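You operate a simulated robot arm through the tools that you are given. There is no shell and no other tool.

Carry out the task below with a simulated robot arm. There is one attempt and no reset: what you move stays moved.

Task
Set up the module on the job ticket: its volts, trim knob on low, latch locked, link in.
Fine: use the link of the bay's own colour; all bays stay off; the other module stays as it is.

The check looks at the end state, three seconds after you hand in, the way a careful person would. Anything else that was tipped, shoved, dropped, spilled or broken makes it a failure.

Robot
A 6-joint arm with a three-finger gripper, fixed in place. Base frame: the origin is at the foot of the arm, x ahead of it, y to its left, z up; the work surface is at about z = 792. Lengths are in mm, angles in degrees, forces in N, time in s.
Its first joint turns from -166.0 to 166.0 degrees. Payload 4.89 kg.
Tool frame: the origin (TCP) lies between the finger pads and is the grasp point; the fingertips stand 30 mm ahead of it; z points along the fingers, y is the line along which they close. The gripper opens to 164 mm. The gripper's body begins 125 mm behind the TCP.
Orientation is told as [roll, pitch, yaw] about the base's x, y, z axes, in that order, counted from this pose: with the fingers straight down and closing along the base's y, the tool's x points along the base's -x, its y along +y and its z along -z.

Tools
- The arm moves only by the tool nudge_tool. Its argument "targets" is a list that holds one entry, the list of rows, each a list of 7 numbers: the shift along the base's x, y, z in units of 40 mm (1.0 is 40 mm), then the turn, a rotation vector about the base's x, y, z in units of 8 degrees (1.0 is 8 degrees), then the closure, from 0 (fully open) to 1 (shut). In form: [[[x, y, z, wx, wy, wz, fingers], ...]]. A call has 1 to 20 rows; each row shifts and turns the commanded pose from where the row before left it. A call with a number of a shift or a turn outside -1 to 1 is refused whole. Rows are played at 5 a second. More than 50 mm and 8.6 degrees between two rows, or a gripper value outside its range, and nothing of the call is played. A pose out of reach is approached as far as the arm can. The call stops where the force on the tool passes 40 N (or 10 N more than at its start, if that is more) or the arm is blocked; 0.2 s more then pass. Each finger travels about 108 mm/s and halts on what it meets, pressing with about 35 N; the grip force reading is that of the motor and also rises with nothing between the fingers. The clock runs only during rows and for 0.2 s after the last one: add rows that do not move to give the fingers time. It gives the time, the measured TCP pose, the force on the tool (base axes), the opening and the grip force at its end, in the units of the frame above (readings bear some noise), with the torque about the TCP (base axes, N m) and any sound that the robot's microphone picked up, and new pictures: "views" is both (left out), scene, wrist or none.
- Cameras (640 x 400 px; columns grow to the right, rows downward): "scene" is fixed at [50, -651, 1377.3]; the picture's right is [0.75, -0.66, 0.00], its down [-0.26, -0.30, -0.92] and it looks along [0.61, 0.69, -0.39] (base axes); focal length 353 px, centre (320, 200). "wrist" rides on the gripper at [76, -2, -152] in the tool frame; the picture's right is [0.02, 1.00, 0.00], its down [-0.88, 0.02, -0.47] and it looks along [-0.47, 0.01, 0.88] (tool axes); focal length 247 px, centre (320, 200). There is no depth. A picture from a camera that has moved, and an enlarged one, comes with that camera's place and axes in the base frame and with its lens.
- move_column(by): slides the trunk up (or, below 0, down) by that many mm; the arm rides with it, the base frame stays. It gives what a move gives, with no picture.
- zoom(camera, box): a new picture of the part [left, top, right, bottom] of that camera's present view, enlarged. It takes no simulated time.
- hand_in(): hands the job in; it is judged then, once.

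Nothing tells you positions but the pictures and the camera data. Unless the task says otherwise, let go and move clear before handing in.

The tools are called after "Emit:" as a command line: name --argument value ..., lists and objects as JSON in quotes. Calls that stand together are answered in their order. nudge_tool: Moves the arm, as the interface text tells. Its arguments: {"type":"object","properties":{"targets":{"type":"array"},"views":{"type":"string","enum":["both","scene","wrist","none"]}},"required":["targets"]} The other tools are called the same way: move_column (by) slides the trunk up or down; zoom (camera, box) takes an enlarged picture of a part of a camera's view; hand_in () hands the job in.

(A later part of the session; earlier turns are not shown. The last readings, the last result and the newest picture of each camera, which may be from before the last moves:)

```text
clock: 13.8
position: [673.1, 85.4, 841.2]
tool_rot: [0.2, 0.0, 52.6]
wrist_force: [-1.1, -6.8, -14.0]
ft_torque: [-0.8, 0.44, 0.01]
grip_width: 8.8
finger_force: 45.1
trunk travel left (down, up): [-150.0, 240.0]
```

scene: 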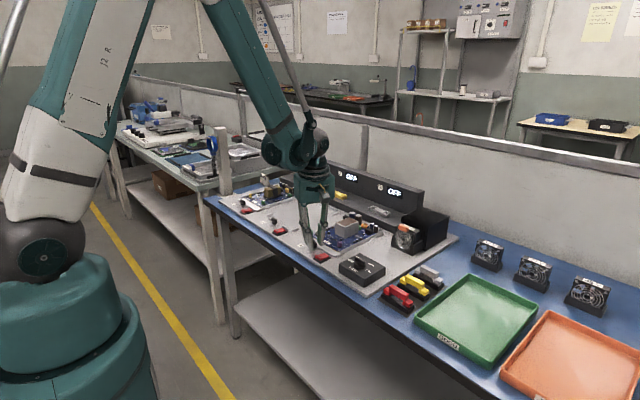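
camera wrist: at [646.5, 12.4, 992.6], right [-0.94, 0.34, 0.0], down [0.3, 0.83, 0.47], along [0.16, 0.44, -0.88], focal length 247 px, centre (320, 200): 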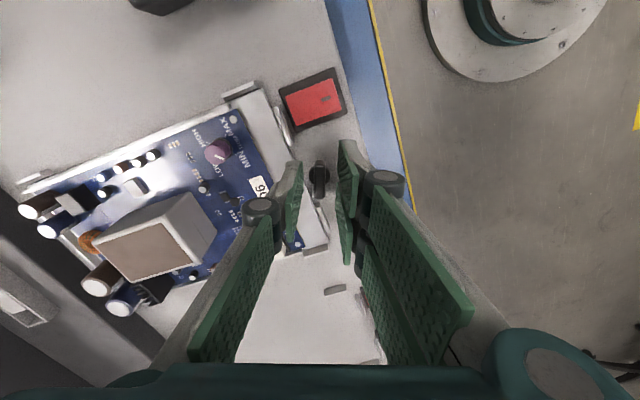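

Moving along the reported force relieves it, at about 11 N per mm. I'll correct y and z slightly and go on.

Emit:
nudge_tool --targets '[[[0, -0.015, -0.025, 0, 0, 0, 1], [0, 0, 0, 0, 0, -0.5, 1], [0, 0, 0, 0, 0, -0.5, 1], [0, 0, 0, 0, 0, -0.5, 1], [0, 0, 0, 0, 0, -0.5, 1], [0, 0, 0, 0, 0, 0, 1]]]' --views "both"

Emit:
zoom --camera "wrist" --box '[260, 110, 390, 210]'

Emit:
zoom --camera "scene" --box '[290, 215, 354, 263]'

```text
clock: 15.3
position: [672.9, 85.5, 840.6]
tool_rot: [0.0, 0.0, 36.6]
wrist_force: [-1.3, -2.1, 21.0]
ft_torque: [0.1, -0.12, 0.0]
grip_width: 8.7
finger_force: 45.2
trunk travel left (down, up): [-150.0, 240.0]
stopped in row 6: the force on the tool passed its limit at 41 N (the readings are from after the stop); the commanded pose is now the measured one
camera wrist: at [612.9, 38.4, 992.4], right [-0.61, 0.79, 0.0], down [0.7, 0.54, 0.47], along [0.37, 0.29, -0.88], focal length 247 px, centre (320, 200)
```

scene: 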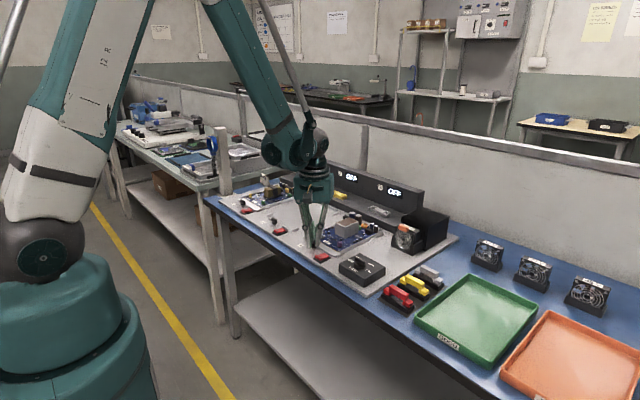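
wrist: 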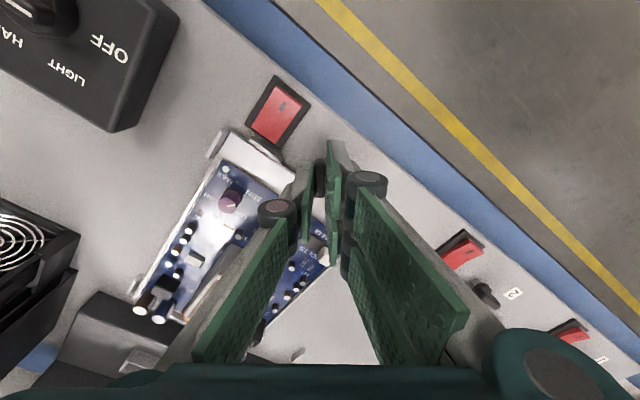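

```text
4.00 times, centred on (325, 160) of wrist
camera zoom: at [612.9, 38.4, 992.4], right [-0.61, 0.79, 0.0], down [0.7, 0.54, 0.47], along [0.37, 0.29, -0.88], focal length 988 px, centre (300, 360)
```

zoom: 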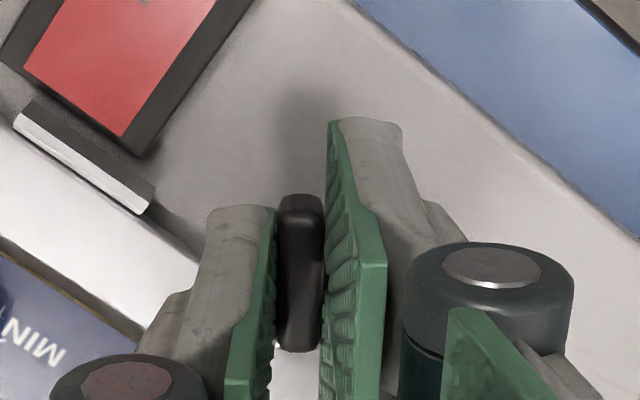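

```text
8.33 times, centred on (322, 239) of scene
camera zoom: at [50.0, -651.0, 1377.3], right [0.75, -0.66, 0.0], down [-0.26, -0.3, -0.92], along [0.61, 0.69, -0.39], focal length 2945 px, centre (303, -125)
```

zoom: 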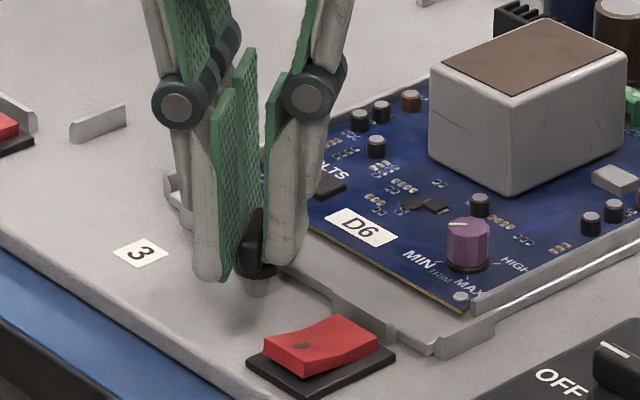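

The latch continues to turn (36.6°). The load is vertical now, so I'll ease z up 0.4 mm and keep turning.

Emit:
nudge_tool --targets '[[[0, 0, 0.01, 0, 0, 0, 1], [0, 0, 0, 0, 0, -0.5, 1], [0, 0, 0, 0, 0, -0.5, 1], [0, 0, 0, 0, 0, 0, 1]]]' --views "none"

```text
clock: 16.3
position: [673.0, 83.6, 841.3]
tool_rot: [0.1, 0.1, 28.5]
wrist_force: [2.0, -10.7, 25.6]
ft_torque: [-0.64, 0.72, -0.01]
grip_width: 8.8
finger_force: 45.1
trunk travel left (down, up): [-150.0, 240.0]
```

Emit:
nudge_tool --targets '[[[0, -0.02, 0.015, 0, 0, 0, 1], [0, 0, 0, 0, 0, 0, 1]]]' --views "none"

```text
clock: 16.9
position: [673.8, 85.4, 840.8]
tool_rot: [0.1, 0.0, 28.7]
wrist_force: [-5.5, -2.6, -6.9]
ft_torque: [0.6, -1.03, 0.02]
grip_width: 8.9
finger_force: 45.0
trunk travel left (down, up): [-150.0, 240.0]
```

The forces are relieved now, so I'll continue the turn.

Emit:
nudge_tool --targets '[[[-0.01, 0, 0, 0, 0, -0.5, 1], [0, 0, 0, 0, 0, -0.5, 1], [0, 0, 0, 0, 0, 0, 1]]]' --views "none"

```text
clock: 17.7
position: [672.9, 85.0, 840.6]
tool_rot: [0.0, -0.1, 20.5]
wrist_force: [-7.1, 0.1, -11.8]
ft_torque: [0.2, -0.35, 0.0]
grip_width: 8.7
finger_force: 45.5
trunk travel left (down, up): [-150.0, 240.0]
```

Emit:
nudge_tool --targets '[[[-0.015, 0, -0.005, 0, 0, -0.5, 1], [0, 0, 0, 0, 0, -0.5, 1], [0, 0, 0, 0, 0, -0.5, 1], [0, 0, 0, 0, 0, 0, 1]]]' --views "none"

```text
clock: 18.7
position: [673.1, 85.1, 840.7]
tool_rot: [0.1, 0.0, 8.5]
wrist_force: [5.6, 6.2, -1.8]
ft_torque: [0.15, 0.06, 0.04]
grip_width: 8.9
finger_force: 45.1
trunk travel left (down, up): [-150.0, 240.0]
```

Yaw 8.5° with forces small. Finishing the last degrees.

Emit:
nudge_tool --targets '[[[0.005, 0.01, 0, 0, 0, -0.5, 1], [0, 0, 0, 0, 0, -0.5, 1], [0, 0, 0, 0, 0, 0, 1]]]' --views "both"

Emit:
zoom --camera "wrist" --box '[230, 100, 410, 220]'

Emit:
zoom --camera "scene" --box '[290, 215, 354, 263]'

```text
clock: 19.5
position: [672.5, 85.6, 841.3]
tool_rot: [0.1, -0.1, 0.5]
wrist_force: [-0.7, 2.7, -10.9]
ft_torque: [0.08, -1.04, -0.02]
grip_width: 8.9
finger_force: 44.8
trunk travel left (down, up): [-150.0, 240.0]
camera wrist: at [597.0, 82.8, 992.5], right [-0.03, 1.0, 0.0], down [0.88, 0.03, 0.47], along [0.47, 0.02, -0.88], focal length 247 px, centre (320, 200)
```

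scene: 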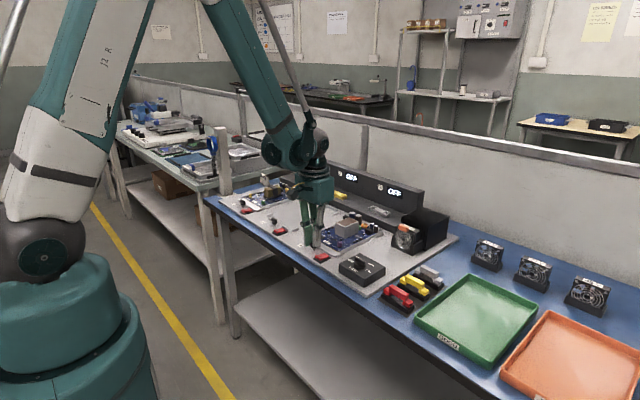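
wrist: 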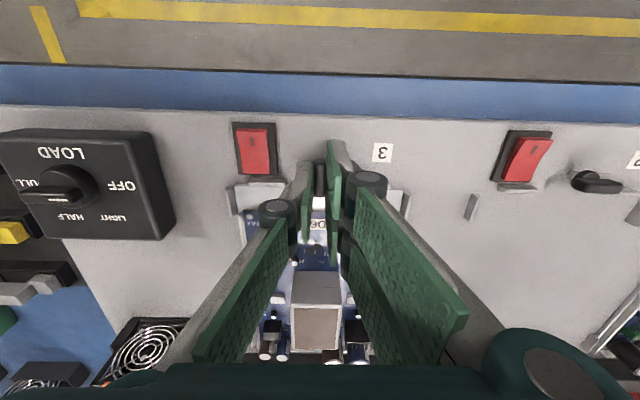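

```text
3.33 times, centred on (320, 160) of wrist
camera zoom: at [597.0, 82.8, 992.5], right [-0.03, 1.0, 0.0], down [0.88, 0.03, 0.47], along [0.47, 0.02, -0.88], focal length 823 px, centre (320, 333)
```

zoom: 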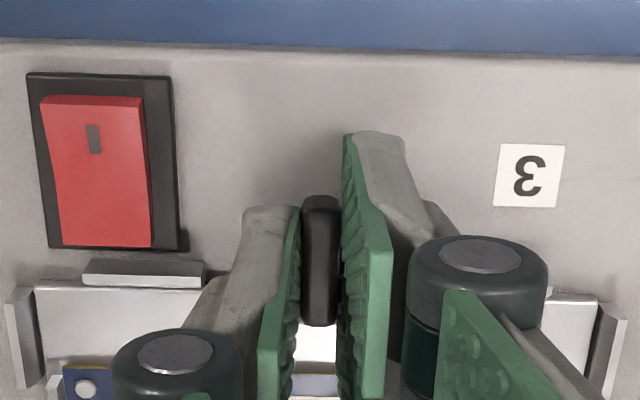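

```text
8.33 times, centred on (322, 239) of scene
camera zoom: at [50.0, -651.0, 1377.3], right [0.75, -0.66, 0.0], down [-0.26, -0.3, -0.92], along [0.61, 0.69, -0.39], focal length 2945 px, centre (303, -125)
```

zoom: 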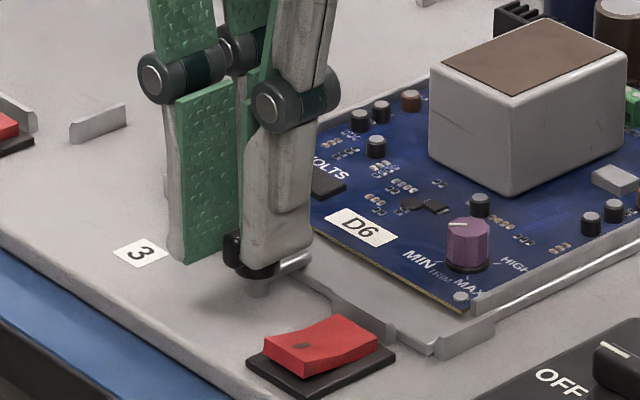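

The tongue now lies over the tray's front edge, so the latch is locked. I'll release, rise and check it.

Emit:
nudge_tool --targets '[[[0, 0, 0, 0, 0, 0, 0.92], [0, 0, 0, 0, 0, 0, 0.84], [0, 0, 0.5, 0, 0, 0, 0.8], [0, 0, 0.75, 0, 0, 0, 0.75], [0, 0, 0.5, 0, 0, 0, 0.7], [0, 0, 0, 0, 0, 0, 0.7]]]'

Emit:
zoom --camera "wrist" --box '[230, 90, 410, 210]'

Emit:
zoom --camera "scene" --box '[290, 215, 354, 263]'

```text
clock: 20.9
position: [673.1, 85.4, 911.9]
tool_rot: [0.1, 0.0, 0.6]
wrist_force: [-0.7, -0.4, -0.3]
ft_torque: [0.0, -0.06, -0.01]
grip_width: 49.0
finger_force: 0.1
trunk travel left (down, up): [-150.0, 240.0]
camera wrist: at [596.6, 83.4, 1062.4], right [-0.03, 1.0, 0.0], down [0.88, 0.03, 0.47], along [0.47, 0.02, -0.88], focal length 247 px, centre (320, 200)
```

scene: 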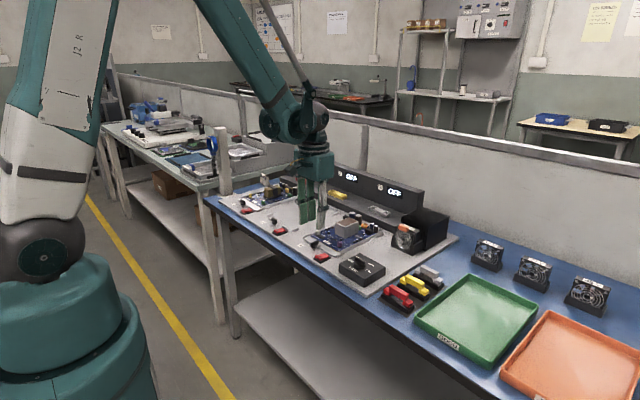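
wrist: 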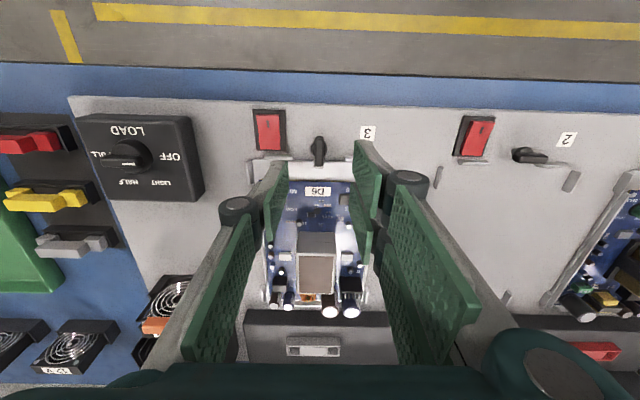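

```text
3.33 times, centred on (320, 150) of wrist
camera zoom: at [596.6, 83.4, 1062.4], right [-0.03, 1.0, 0.0], down [0.88, 0.03, 0.47], along [0.47, 0.02, -0.88], focal length 823 px, centre (320, 367)
```

zoom: 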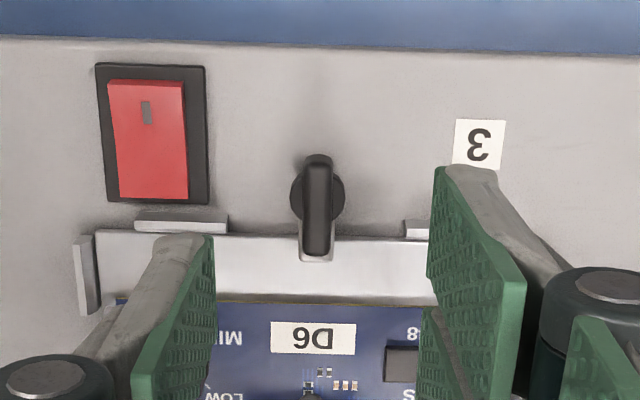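

```text
8.33 times, centred on (322, 239) of scene
camera zoom: at [50.0, -651.0, 1377.3], right [0.75, -0.66, 0.0], down [-0.26, -0.3, -0.92], along [0.61, 0.69, -0.39], focal length 2945 px, centre (303, -125)
```

zoom: 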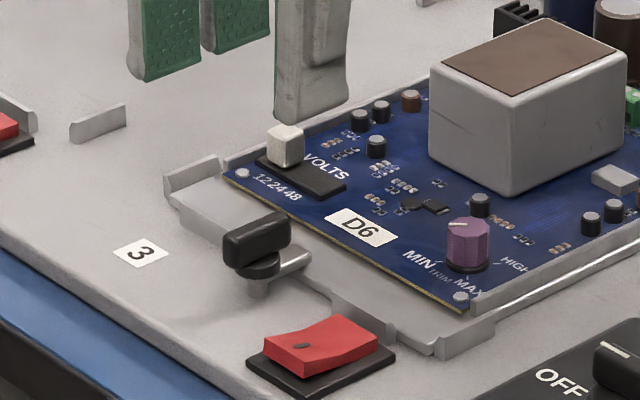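

Latch is locked with the tongue over the tray. Next is the VOLTS slider at about (731, 139), with 12 at +y and 48 at -y: I'll push it toward -y with closed fingers, starting from a hover on its +y side.

Emit:
nudge_tool --targets '[[[0.43, 0.62, 0, 0, 0, 0, 0.8], [0.43, 0.62, 0, 0, 0, 0, 0.9], [0.43, 0.62, 0, 0, 0, 0, 1], [0, 0, -0.4, 0, 0, 0, 1], [0, 0, -0.4, 0, 0, 0, 1], [0, 0, 0, 0, 0, 0, 1]]]'

Emit:
zoom --camera "wrist" --box '[240, 100, 400, 200]'

Emit:
zoom --camera "scene" --box '[300, 205, 364, 253]'

```text
clock: 22.3
position: [725.3, 159.3, 879.1]
tool_rot: [0.0, 0.0, 0.5]
wrist_force: [0.0, 0.1, 0.2]
ft_torque: [-0.04, 0.03, -0.02]
grip_width: 0.0
finger_force: 35.4
trunk travel left (down, up): [-150.0, 240.0]
camera wrist: at [648.5, 157.4, 1031.2], right [-0.03, 1.0, 0.0], down [0.88, 0.03, 0.47], along [0.47, 0.02, -0.88], focal length 247 px, centre (320, 200)
```

scene: 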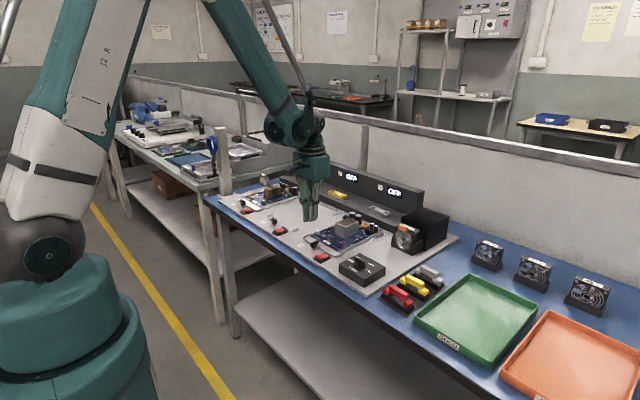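
wrist: 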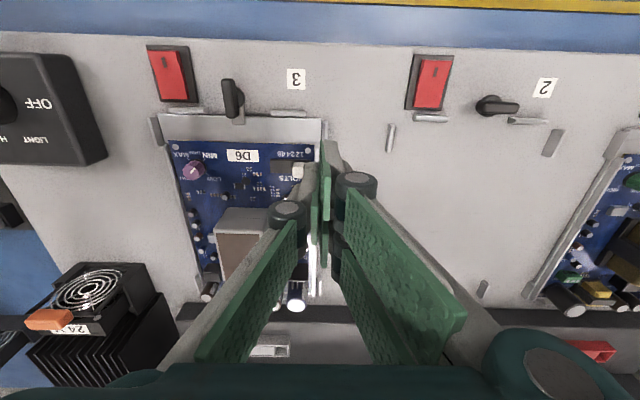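

```text
4.00 times, centred on (320, 150) of wrist
camera zoom: at [648.5, 157.4, 1031.2], right [-0.03, 1.0, 0.0], down [0.88, 0.03, 0.47], along [0.47, 0.02, -0.88], focal length 988 px, centre (320, 400)
```

zoom: 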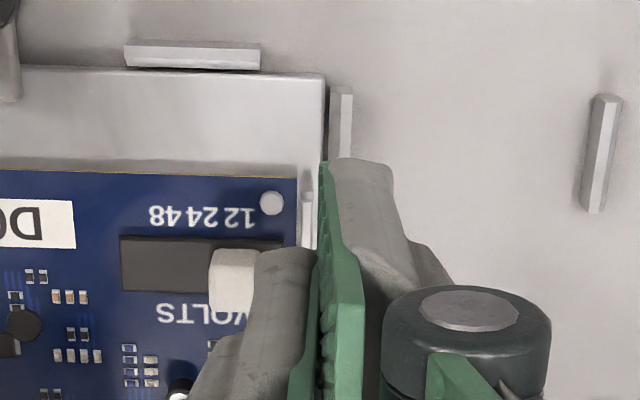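

```text
8.33 times, centred on (332, 229) of scene
camera zoom: at [50.0, -651.0, 1377.3], right [0.75, -0.66, 0.0], down [-0.26, -0.3, -0.92], along [0.61, 0.69, -0.39], focal length 2945 px, centre (220, -42)
```

zoom: 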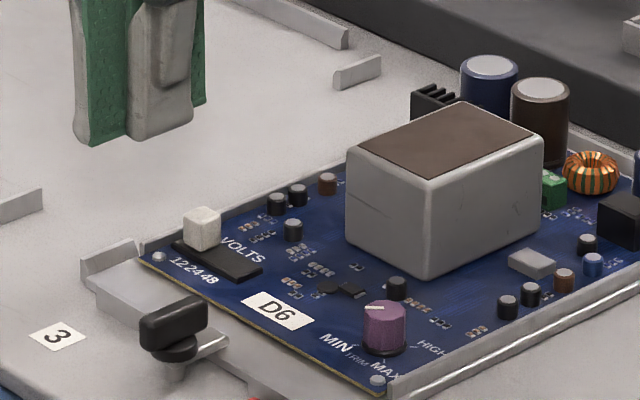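

The nub is at about (734, 141) and the closed fingers sit just beyond it. I'll shift 4 mm further in +y, then lower the tips to about z = 812.

Emit:
nudge_tool --targets '[[[0, 0.1, 0, 0, 0, 0, 1], [0, 0, -0.4, 0, 0, 0, 1], [0, 0, -0.4, 0, 0, 0, 1], [0, 0, -0.12, 0, 0, 0, 1], [0, 0, 0, 0, 0, 0, 1]]]'

Emit:
zoom --camera "wrist" --box '[240, 100, 400, 200]'

Emit:
zoom --camera "scene" --box '[300, 205, 364, 253]'

```text
clock: 23.5
position: [724.3, 165.0, 842.0]
tool_rot: [0.1, 0.0, 0.5]
wrist_force: [-0.3, -0.6, 0.2]
ft_torque: [0.0, -0.01, 0.0]
grip_width: 0.0
finger_force: 35.2
trunk travel left (down, up): [-150.0, 240.0]
camera wrist: at [648.9, 161.3, 993.7], right [-0.03, 1.0, 0.0], down [0.88, 0.03, 0.47], along [0.47, 0.02, -0.88], focal length 247 px, centre (320, 200)
```

scene: 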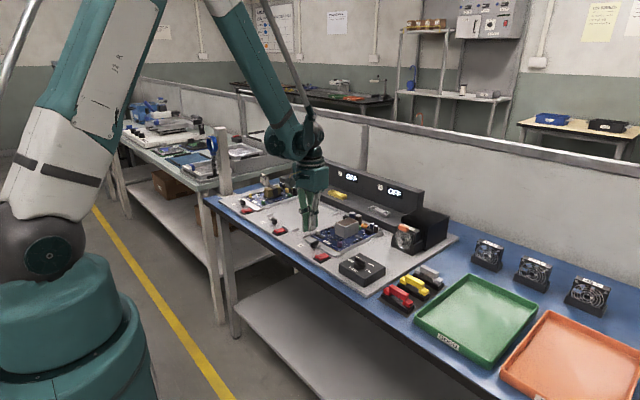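
wrist: 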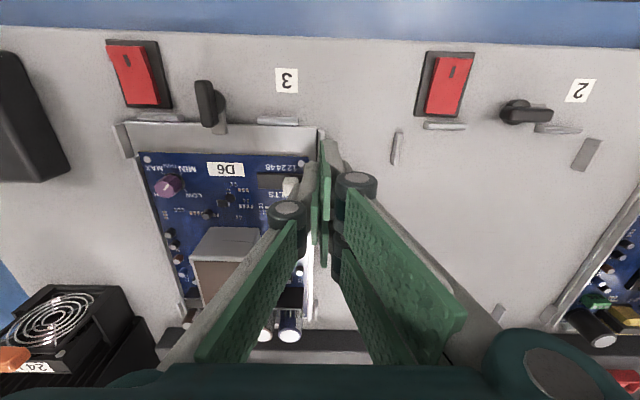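

```text
4.00 times, centred on (320, 150) of wrist
camera zoom: at [648.9, 161.3, 993.7], right [-0.03, 1.0, 0.0], down [0.88, 0.03, 0.47], along [0.47, 0.02, -0.88], focal length 988 px, centre (320, 400)
```

zoom: 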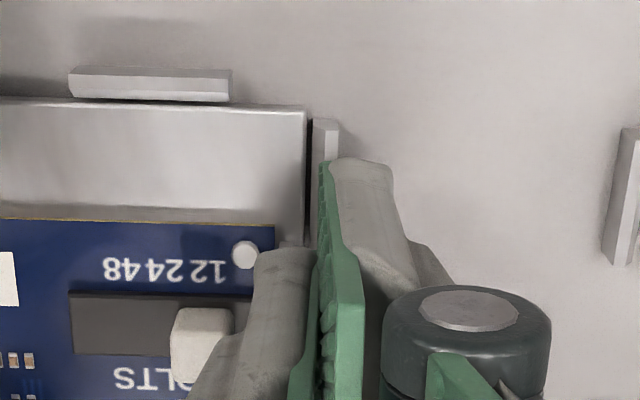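

```text
8.33 times, centred on (332, 229) of scene
camera zoom: at [50.0, -651.0, 1377.3], right [0.75, -0.66, 0.0], down [-0.26, -0.3, -0.92], along [0.61, 0.69, -0.39], focal length 2945 px, centre (220, -42)
```

zoom: 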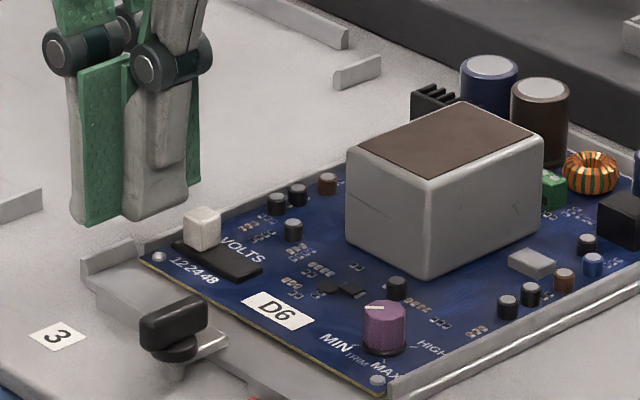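

The fingertip sits about 3 mm from the nub's +y face at its height. Pushing toward -y in small steps.

Emit:
nudge_tool --targets '[[[0, -0.1, 0, 0, 0, 0, 1], [0, -0.1, 0, 0, 0, 0, 1], [0, -0.1, 0, 0, 0, 0, 1], [0, -0.08, 0, 0, 0, 0, 1], [0, 0, 0, 0, 0, 0, 1]]]' --views "wrist"

Emit:
zoom --camera "wrist" --box '[240, 100, 400, 200]'

Emit:
zoom --camera "scene" --box '[300, 205, 364, 253]'

```text
clock: 24.7
position: [724.4, 148.0, 842.9]
tool_rot: [0.1, 0.0, 0.5]
wrist_force: [0.0, 0.7, 0.3]
ft_torque: [-0.01, -0.02, 0.0]
grip_width: 0.0
finger_force: 35.2
trunk travel left (down, up): [-150.0, 240.0]
camera wrist: at [648.6, 145.5, 993.8], right [-0.03, 1.0, 0.0], down [0.88, 0.03, 0.47], along [0.47, 0.02, -0.88], focal length 247 px, centre (320, 200)
```

wrist: 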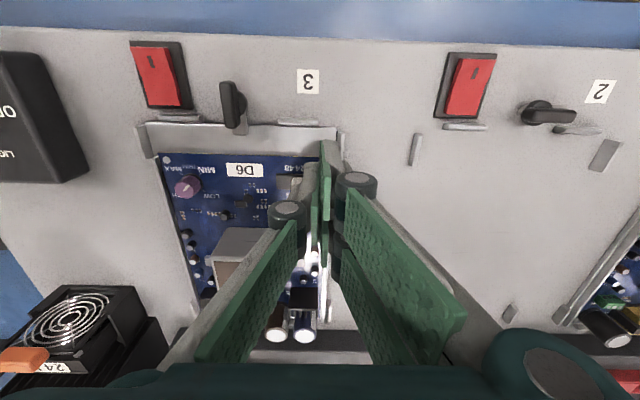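

```text
4.00 times, centred on (320, 150) of wrist
camera zoom: at [648.6, 145.5, 993.8], right [-0.03, 1.0, 0.0], down [0.88, 0.03, 0.47], along [0.47, 0.02, -0.88], focal length 988 px, centre (320, 400)
```

zoom: 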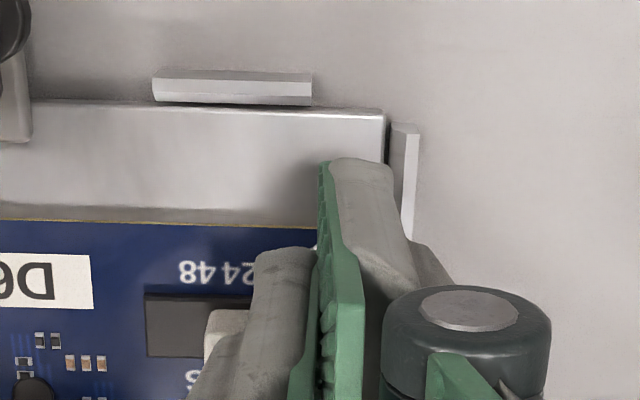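

```text
8.33 times, centred on (332, 229) of scene
camera zoom: at [50.0, -651.0, 1377.3], right [0.75, -0.66, 0.0], down [-0.26, -0.3, -0.92], along [0.61, 0.69, -0.39], focal length 2945 px, centre (220, -42)
```

zoom: 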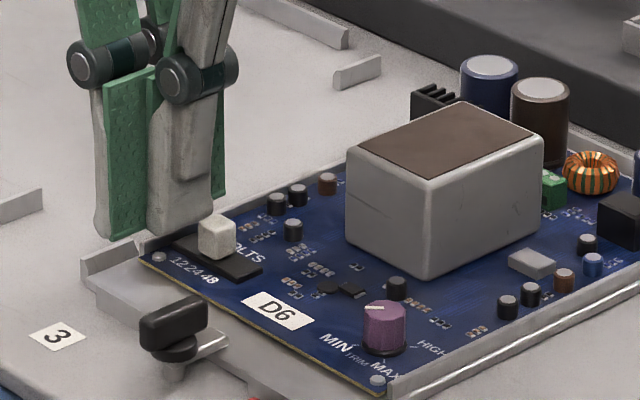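

The nub is moving (about mid-slot). I'll keep pushing gently toward the 48 end.

Emit:
nudge_tool --targets '[[[0, -0.1, 0, 0, 0, 0, 1], [0, -0.07, 0, 0, 0, 0, 1], [0, 0, 0, 0, 0, 0, 1]]]' --views "wrist"

Emit:
zoom --camera "wrist" --box '[240, 100, 400, 200]'

Emit:
zoom --camera "scene" --box '[300, 205, 364, 253]'

```text
clock: 25.5
position: [725.2, 141.7, 842.5]
tool_rot: [0.1, -0.1, 0.6]
wrist_force: [0.5, 0.4, 0.0]
ft_torque: [0.01, -0.02, 0.01]
grip_width: 0.0
finger_force: 34.7
trunk travel left (down, up): [-150.0, 240.0]
camera wrist: at [648.2, 138.8, 994.0], right [-0.03, 1.0, 0.0], down [0.88, 0.03, 0.47], along [0.47, 0.02, -0.88], focal length 247 px, centre (320, 200)
```

wrist: 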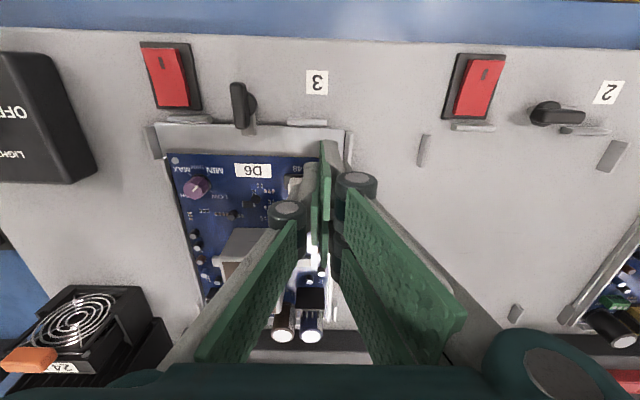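

```text
4.00 times, centred on (320, 150) of wrist
camera zoom: at [648.2, 138.8, 994.0], right [-0.03, 1.0, 0.0], down [0.88, 0.03, 0.47], along [0.47, 0.02, -0.88], focal length 988 px, centre (320, 400)
```

zoom: 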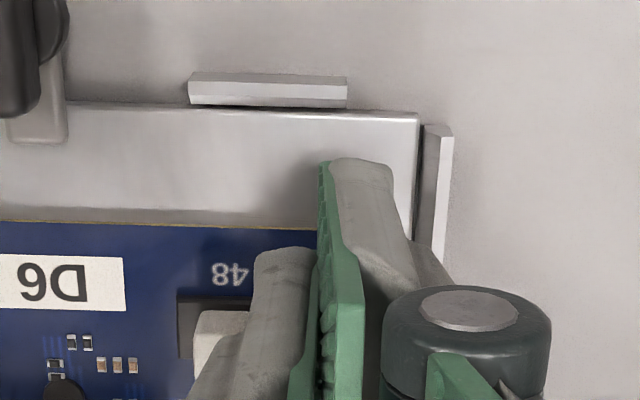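

```text
8.33 times, centred on (332, 229) of scene
camera zoom: at [50.0, -651.0, 1377.3], right [0.75, -0.66, 0.0], down [-0.26, -0.3, -0.92], along [0.61, 0.69, -0.39], focal length 2945 px, centre (220, -42)
```

zoom: 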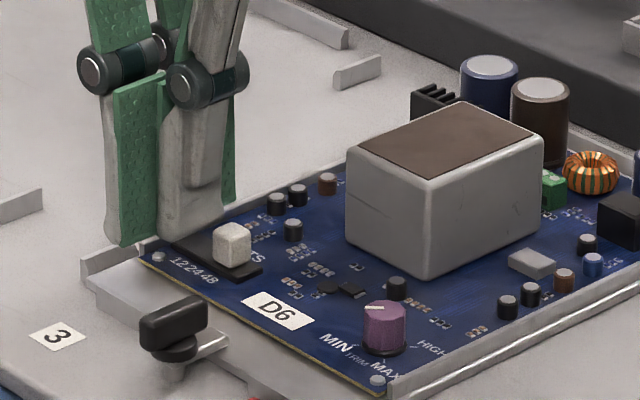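

Emit:
nudge_tool --targets '[[[0, -0.04, 0, 0, 0, 0, 1], [0, 0, 0, 0, 0, 0, 1]]]' --views "none"

Emit:
zoom --camera "wrist" --box '[240, 100, 400, 200]'

Emit:
zoom --camera "scene" --box '[300, 205, 364, 253]'

```text
clock: 26.1
position: [724.6, 139.3, 842.3]
tool_rot: [0.1, -0.1, 0.7]
wrist_force: [0.2, 0.2, -0.6]
ft_torque: [0.05, 0.0, -0.02]
grip_width: 0.0
finger_force: 34.8
trunk travel left (down, up): [-150.0, 240.0]
```

```text
4.00 times, centred on (320, 150) of wrist
camera zoom: at [648.6, 136.9, 994.3], right [-0.03, 1.0, 0.0], down [0.88, 0.03, 0.47], along [0.47, 0.02, -0.88], focal length 988 px, centre (320, 400)
```

zoom: 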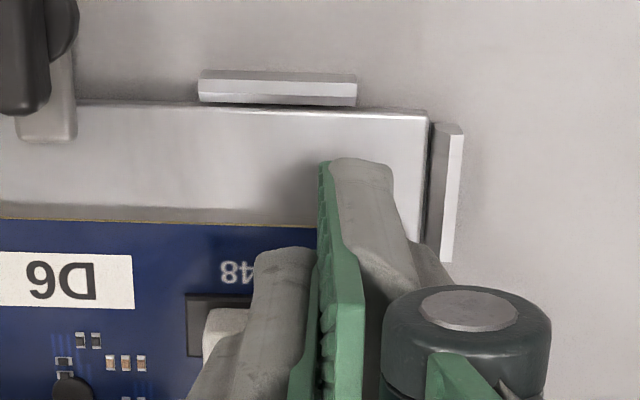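

```text
8.33 times, centred on (332, 229) of scene
camera zoom: at [50.0, -651.0, 1377.3], right [0.75, -0.66, 0.0], down [-0.26, -0.3, -0.92], along [0.61, 0.69, -0.39], focal length 2945 px, centre (220, -42)
```

zoom: 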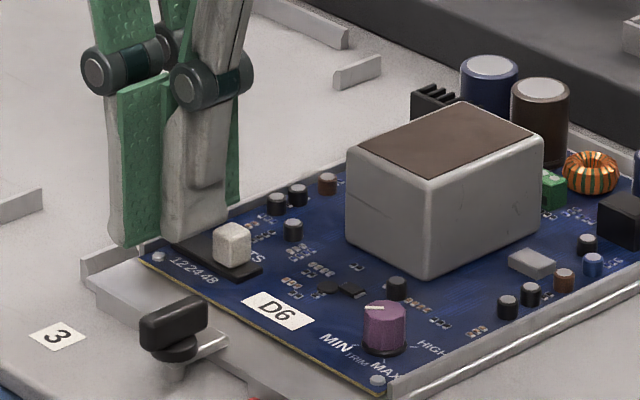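

The nub seems to have snapped to its end position ahead of the finger. One more small push to confirm the stop.

Emit:
nudge_tool --targets '[[[0, -0.04, 0, 0, 0, 0, 1], [0, -0.03, 0, 0, 0, 0, 1], [0, 0, 0, 0, 0, 0, 1]]]' --views "none"

Emit:
zoom --camera "wrist" --box '[240, 100, 400, 200]'

```text
clock: 26.9
position: [725.0, 137.3, 843.7]
tool_rot: [0.1, -0.1, 0.6]
wrist_force: [0.2, 3.4, 0.2]
ft_torque: [0.08, 0.01, 0.03]
grip_width: 0.1
finger_force: 35.8
trunk travel left (down, up): [-150.0, 240.0]
```

```text
4.00 times, centred on (320, 150) of wrist
camera zoom: at [648.7, 134.2, 994.3], right [-0.03, 1.0, 0.0], down [0.88, 0.03, 0.47], along [0.47, 0.02, -0.88], focal length 988 px, centre (320, 400)
```

zoom: 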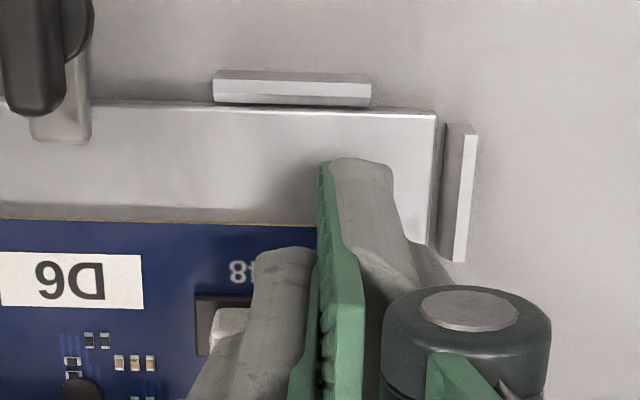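

Contact at the end of travel (3.4 N) confirms the slider is at 48. I'll back off and rise, then verify.

Emit:
nudge_tool --targets '[[[0, 0.15, 0, 0, 0, 0, 1], [0, 0, 0.75, 0, 0, 0, 1], [0, 0, 0.75, 0, 0, 0, 0.9], [-0.5, -0.8, 0.3, 0, 0, 0, 0.75], [-0.5, -0.8, 0, 0, 0, 0, 0.6], [-0.5, -0.8, 0, 0, 0, 0, 0.5], [0, 0, 0, 0, 0, 0, 0.5]]]'

Emit:
zoom --camera "wrist" --box '[240, 130, 400, 230]'

Emit:
zoom --camera "scene" --box '[300, 205, 364, 253]'

```text
clock: 28.5
position: [667.4, 47.4, 917.9]
tool_rot: [0.1, 0.0, 0.5]
wrist_force: [-0.6, 0.7, 0.1]
ft_torque: [-0.04, -0.02, -0.01]
grip_width: 82.2
finger_force: 0.1
trunk travel left (down, up): [-150.0, 240.0]
camera wrist: at [589.4, 45.3, 1068.4], right [-0.03, 1.0, 0.0], down [0.88, 0.03, 0.47], along [0.47, 0.02, -0.88], focal length 247 px, centre (320, 200)
```

scene: 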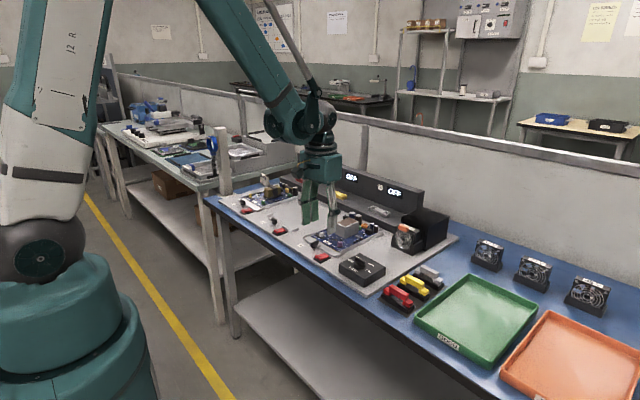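
wrist: 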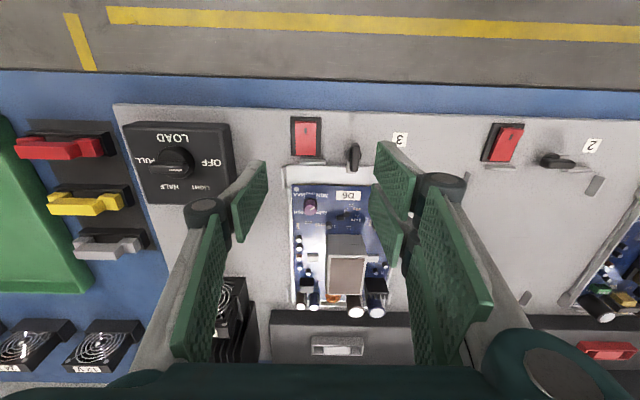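

```text
4.00 times, centred on (320, 180) of wrist
camera zoom: at [589.4, 45.3, 1068.4], right [-0.03, 1.0, 0.0], down [0.88, 0.03, 0.47], along [0.47, 0.02, -0.88], focal length 988 px, centre (320, 280)
```

zoom: 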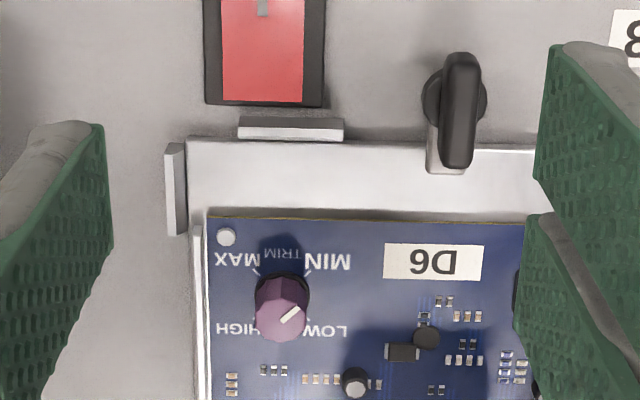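

```text
8.33 times, centred on (332, 229) of scene
camera zoom: at [50.0, -651.0, 1377.3], right [0.75, -0.66, 0.0], down [-0.26, -0.3, -0.92], along [0.61, 0.69, -0.39], focal length 2945 px, centre (220, -42)
```

zoom: 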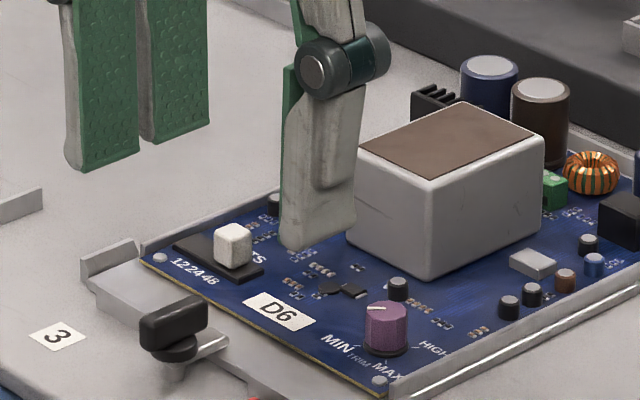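

The slider is now at 48, and the trim knob at about (734, 39) still points to MIN. I'll take it with the tool at yaw 135° and turn it to 45°, which keeps the finger pair on the clear -x side.

Emit:
nudge_tool --targets '[[[0.1, -0.012, 0, 0, 0, 0.989, 0.7], [0.1, -0.012, 0, 0, 0, 0.989, 0.7], [0.1, -0.012, 0, 0, 0, 0.989, 0.7], [0.1, -0.012, 0, 0, 0, 0.989, 0.7], [0.1, -0.012, 0, 0, 0, 0.989, 0.7], [0.1, -0.012, 0, 0, 0, 0.989, 0.7], [0.1, -0.012, 0, 0, 0, 0.989, 0.7], [0.1, -0.012, 0, 0, 0, 0.989, 0.7], [0.1, -0.012, 0, 0, 0, 0.989, 0.7], [0.1, -0.012, 0, 0, 0, 0.989, 0.7], [0.1, -0.012, 0, 0, 0, 0.989, 0.7], [0.1, -0.012, 0, 0, 0, 0.989, 0.7], [0.1, -0.012, 0, 0, 0, 0.989, 0.7], [0.1, -0.012, 0, 0, 0, 0.989, 0.7], [0.1, -0.012, 0, 0, 0, 0.989, 0.7], [0.1, -0.012, 0, 0, 0, 0.989, 0.7], [0.05, -0.012, -0.2, 0, 0, 0.989, 0.7], [0, 0, -0.2, 0, 0, 0, 0.7], [0, 0, 0, 0, 0, 0, 0.7]]]'

Emit:
zoom --camera "wrist" --box '[240, 110, 400, 210]'

Emit:
zoom --camera "scene" --box '[310, 205, 374, 253]'

```text
clock: 32.5
position: [729.3, 38.1, 899.0]
tool_rot: [0.1, 0.1, 135.2]
wrist_force: [-0.1, 0.6, 0.4]
ft_torque: [-0.01, 0.05, -0.01]
grip_width: 49.1
finger_force: 0.0
trunk travel left (down, up): [-150.0, 240.0]
camera wrist: at [785.2, -14.2, 1050.3], right [-0.69, -0.72, 0.0], down [-0.64, 0.61, 0.47], along [-0.34, 0.33, -0.88], focal length 247 px, centre (320, 200)
```

scene: 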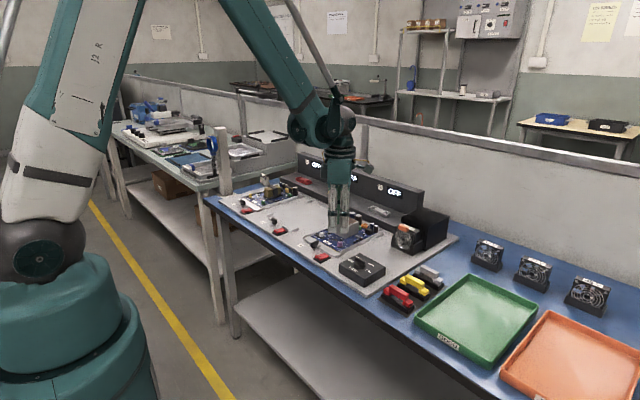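
wrist: 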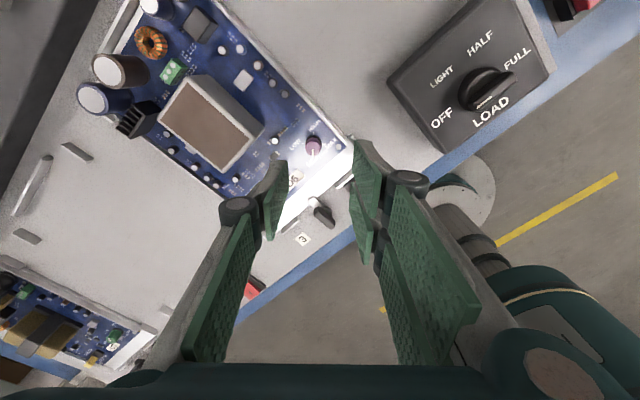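

```text
4.00 times, centred on (320, 160) of wrist
camera zoom: at [785.2, -14.2, 1050.3], right [-0.69, -0.72, 0.0], down [-0.64, 0.61, 0.47], along [-0.34, 0.33, -0.88], focal length 988 px, centre (320, 360)
```

zoom: 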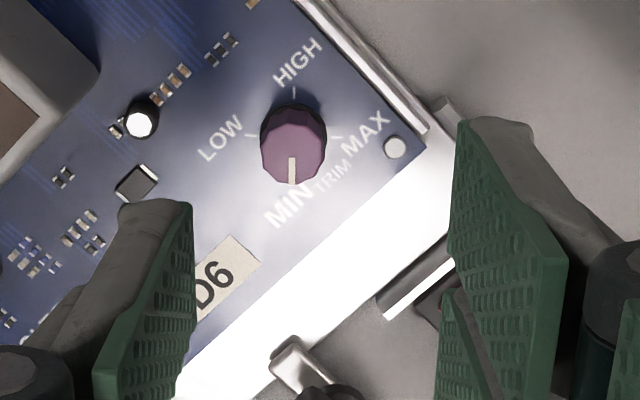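

```text
8.33 times, centred on (342, 229) of scene
camera zoom: at [50.0, -651.0, 1377.3], right [0.75, -0.66, 0.0], down [-0.26, -0.3, -0.92], along [0.61, 0.69, -0.39], focal length 2945 px, centre (137, -42)
```

zoom: 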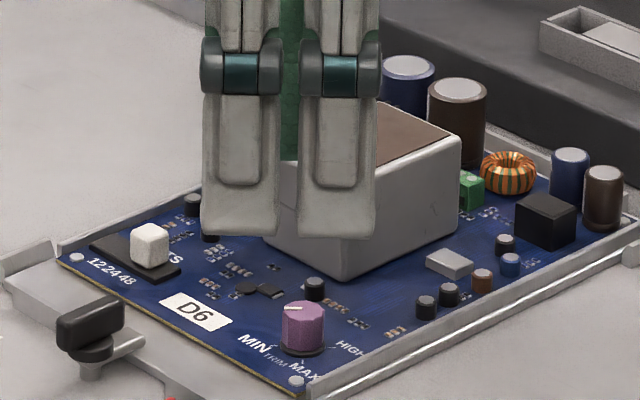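

The mark clearly points at MIN, and LOW is 90° clockwise from above. The knob is about 8 mm to +x of the tool; I'll shift and lower to a close hover.

Emit:
nudge_tool --targets '[[[0.22, -0.015, 0, 0, 0, 0, 0.8], [0, 0, -0.45, 0, 0, 0, 0.84], [0, 0, -0.45, 0, 0, 0, 0.84], [0, 0, 0, 0, 0, 0, 0.84]]]'

Emit:
zoom --camera "wrist" --box '[240, 110, 400, 210]'

Emit:
zoom --camera "scene" --box '[310, 205, 374, 253]'

```text
clock: 33.5
position: [739.3, 37.6, 863.6]
tool_rot: [0.2, 0.1, 134.9]
wrist_force: [-0.2, 0.9, -0.1]
ft_torque: [0.02, -0.01, 0.0]
grip_width: 26.4
finger_force: 0.1
trunk travel left (down, up): [-150.0, 240.0]
camera wrist: at [794.6, -15.3, 1013.9], right [-0.69, -0.72, 0.0], down [-0.64, 0.61, 0.47], along [-0.34, 0.33, -0.88], focal length 247 px, centre (320, 200)
```

scene: 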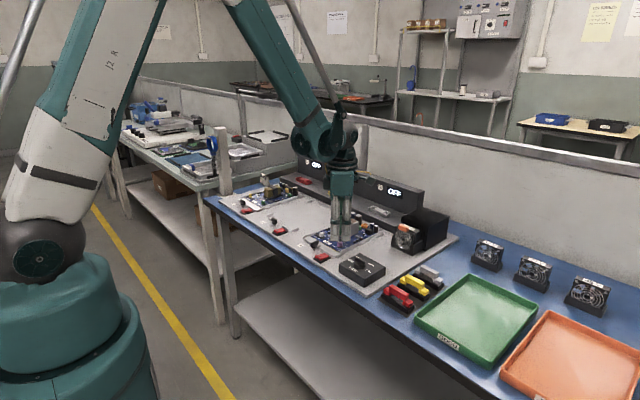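
wrist: 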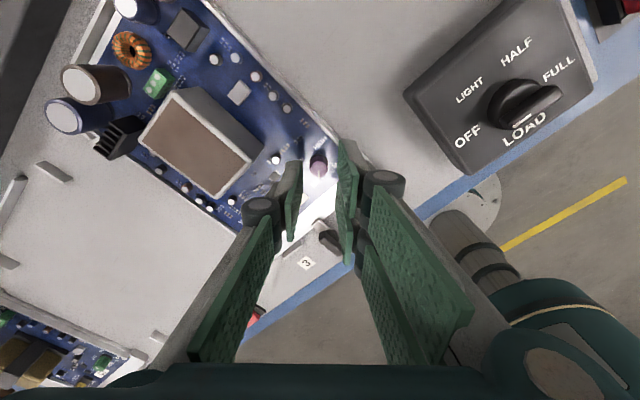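

```text
4.00 times, centred on (320, 160) of wrist
camera zoom: at [794.6, -15.3, 1013.9], right [-0.69, -0.72, 0.0], down [-0.64, 0.61, 0.47], along [-0.34, 0.33, -0.88], focal length 988 px, centre (320, 360)
```

zoom: 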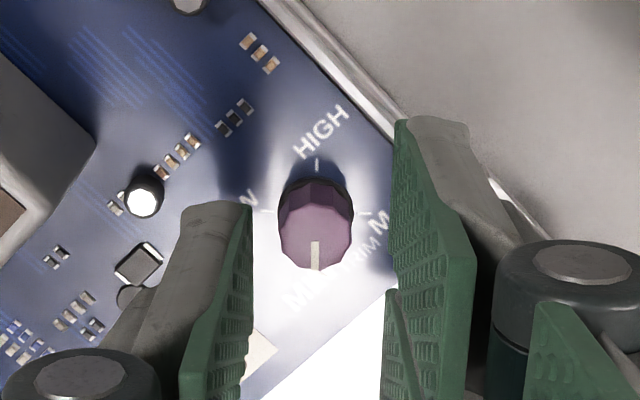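

```text
8.33 times, centred on (342, 229) of scene
camera zoom: at [50.0, -651.0, 1377.3], right [0.75, -0.66, 0.0], down [-0.26, -0.3, -0.92], along [0.61, 0.69, -0.39], focal length 2945 px, centre (137, -42)
```

zoom: 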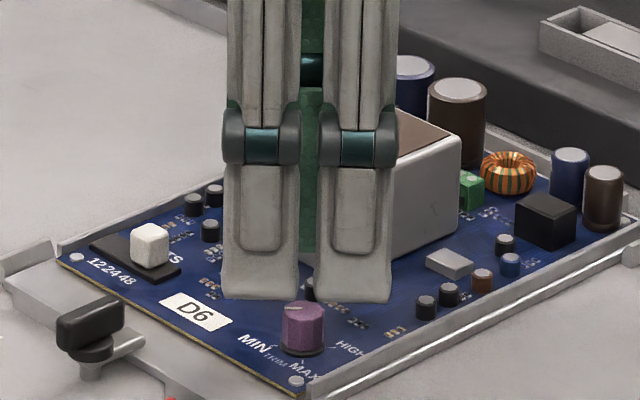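

Knob is centred between the fingers within about 1 mm. I'll lower to grasp height.

Emit:
nudge_tool --targets '[[[0.02, -0.005, -0.25, 0, 0, 0, 0.84], [0, 0, -0.25, 0, 0, 0, 0.84], [0, 0, -0.06, 0, 0, 0, 0.84], [0, 0, 0, 0, 0, 0, 0.84]]]'

Emit:
zoom --camera "wrist" --box '[240, 110, 400, 210]'

Emit:
zoom --camera "scene" --box '[310, 205, 374, 253]'

```text
clock: 34.5
position: [739.3, 37.4, 840.1]
tool_rot: [0.1, 0.0, 135.0]
wrist_force: [-0.5, -0.1, 0.5]
ft_torque: [0.02, 0.02, 0.01]
grip_width: 26.3
finger_force: 0.1
trunk travel left (down, up): [-150.0, 240.0]
camera wrist: at [795.0, -15.1, 991.7], right [-0.69, -0.72, 0.0], down [-0.64, 0.61, 0.47], along [-0.34, 0.33, -0.88], focal length 247 px, centre (320, 200)
```

scene: 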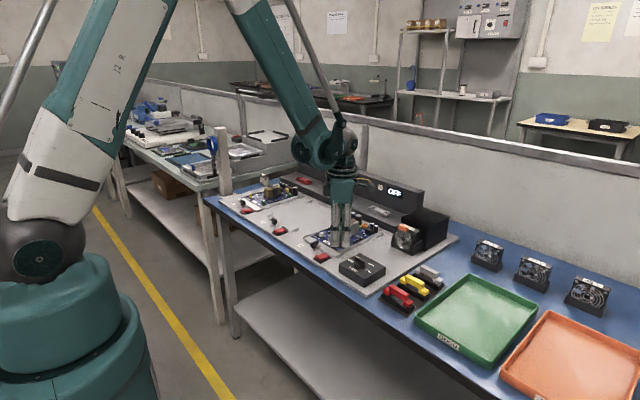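
wrist: 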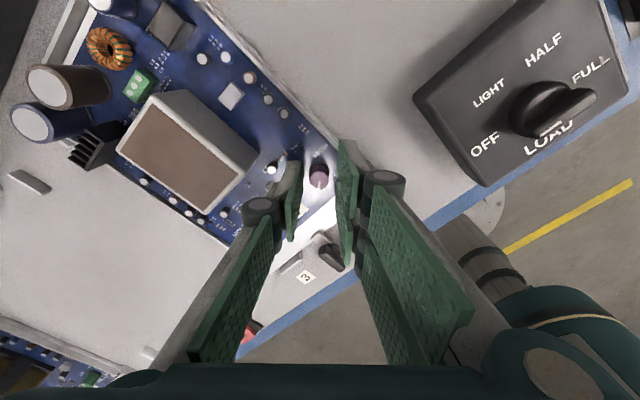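

```text
4.00 times, centred on (320, 160) of wrist
camera zoom: at [795.0, -15.1, 991.7], right [-0.69, -0.72, 0.0], down [-0.64, 0.61, 0.47], along [-0.34, 0.33, -0.88], focal length 988 px, centre (320, 360)
```

zoom: 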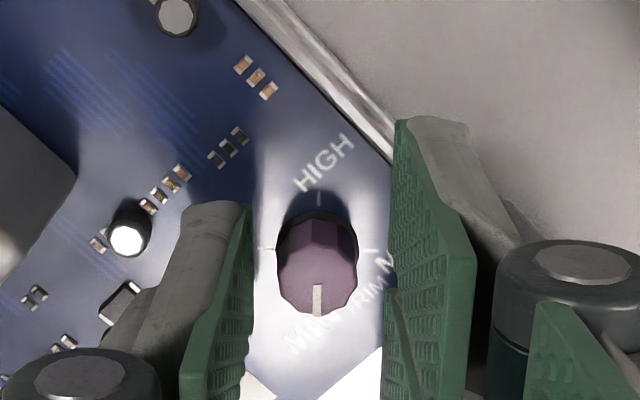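

```text
8.33 times, centred on (342, 229) of scene
camera zoom: at [50.0, -651.0, 1377.3], right [0.75, -0.66, 0.0], down [-0.26, -0.3, -0.92], along [0.61, 0.69, -0.39], focal length 2945 px, centre (137, -42)
```

zoom: 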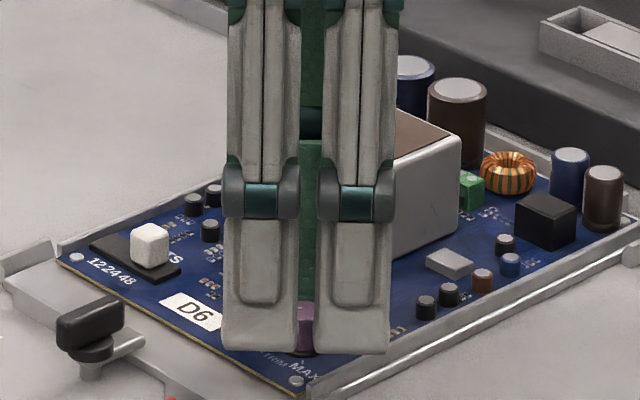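

The fingers straddle the knob and nothing is touching. Closing on it.

Emit:
nudge_tool --targets '[[[0, 0, 0, 0, 0, 0, 0.88], [0, 0, 0, 0, 0, 0, 0.91], [0, 0, 0, 0, 0, 0, 0.94], [0, 0, 0, 0, 0, 0, 0.97], [0, 0, 0, 0, 0, 0, 0.97]]]' --views "none"

Emit:
zoom --camera "wrist" --box '[240, 110, 400, 210]'

```text
clock: 35.7
position: [740.2, 37.7, 841.0]
tool_rot: [0.1, 0.0, 135.2]
wrist_force: [8.6, 7.6, 2.3]
ft_torque: [0.26, -0.3, -0.03]
grip_width: 14.1
finger_force: 34.9
trunk travel left (down, up): [-150.0, 240.0]
```

```text
4.00 times, centred on (320, 160) of wrist
camera zoom: at [795.4, -14.7, 991.7], right [-0.69, -0.72, 0.0], down [-0.64, 0.61, 0.47], along [-0.34, 0.33, -0.88], focal length 988 px, centre (320, 360)
```

zoom: 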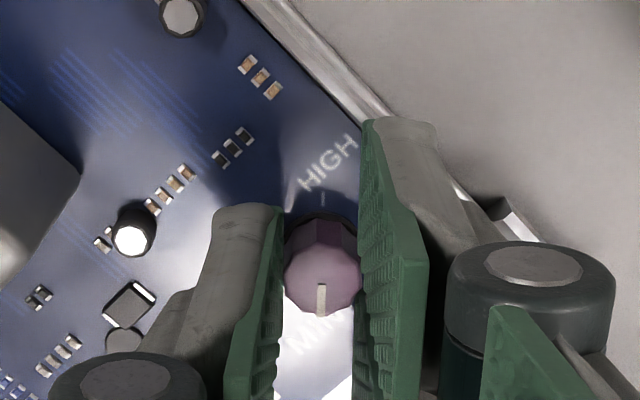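

The knob is held at 14.1 mm. I'll relieve the slight side force and start turning clockwise.

Emit:
nudge_tool --targets '[[[0.015, 0.015, 0, 0, 0, 0, 1], [0, 0, 0, 0, 0, -0.5, 1], [0, 0, 0, 0, 0, -0.5, 1], [0, 0, 0, 0, 0, -0.5, 1], [0, 0, 0, 0, 0, -0.5, 1], [0, 0, 0, 0, 0, 0, 1]]]' --views "none"

Emit:
zoom --camera "wrist" --box '[240, 110, 400, 210]'

```text
clock: 37.1
position: [740.3, 39.1, 840.5]
tool_rot: [0.2, 0.0, 119.0]
wrist_force: [-3.5, -1.3, -0.6]
ft_torque: [-0.23, 0.04, 0.04]
grip_width: 14.1
finger_force: 34.9
trunk travel left (down, up): [-150.0, 240.0]
```

```text
4.00 times, centred on (320, 160) of wrist
camera zoom: at [778.9, -26.6, 991.6], right [-0.86, -0.5, 0.0], down [-0.44, 0.76, 0.47], along [-0.24, 0.41, -0.88], focal length 988 px, centre (320, 360)
```

zoom: 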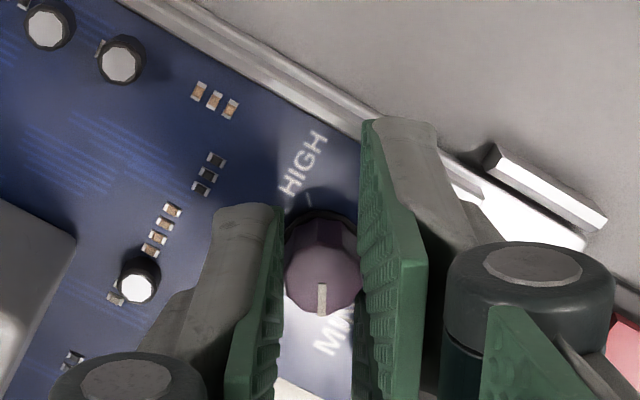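

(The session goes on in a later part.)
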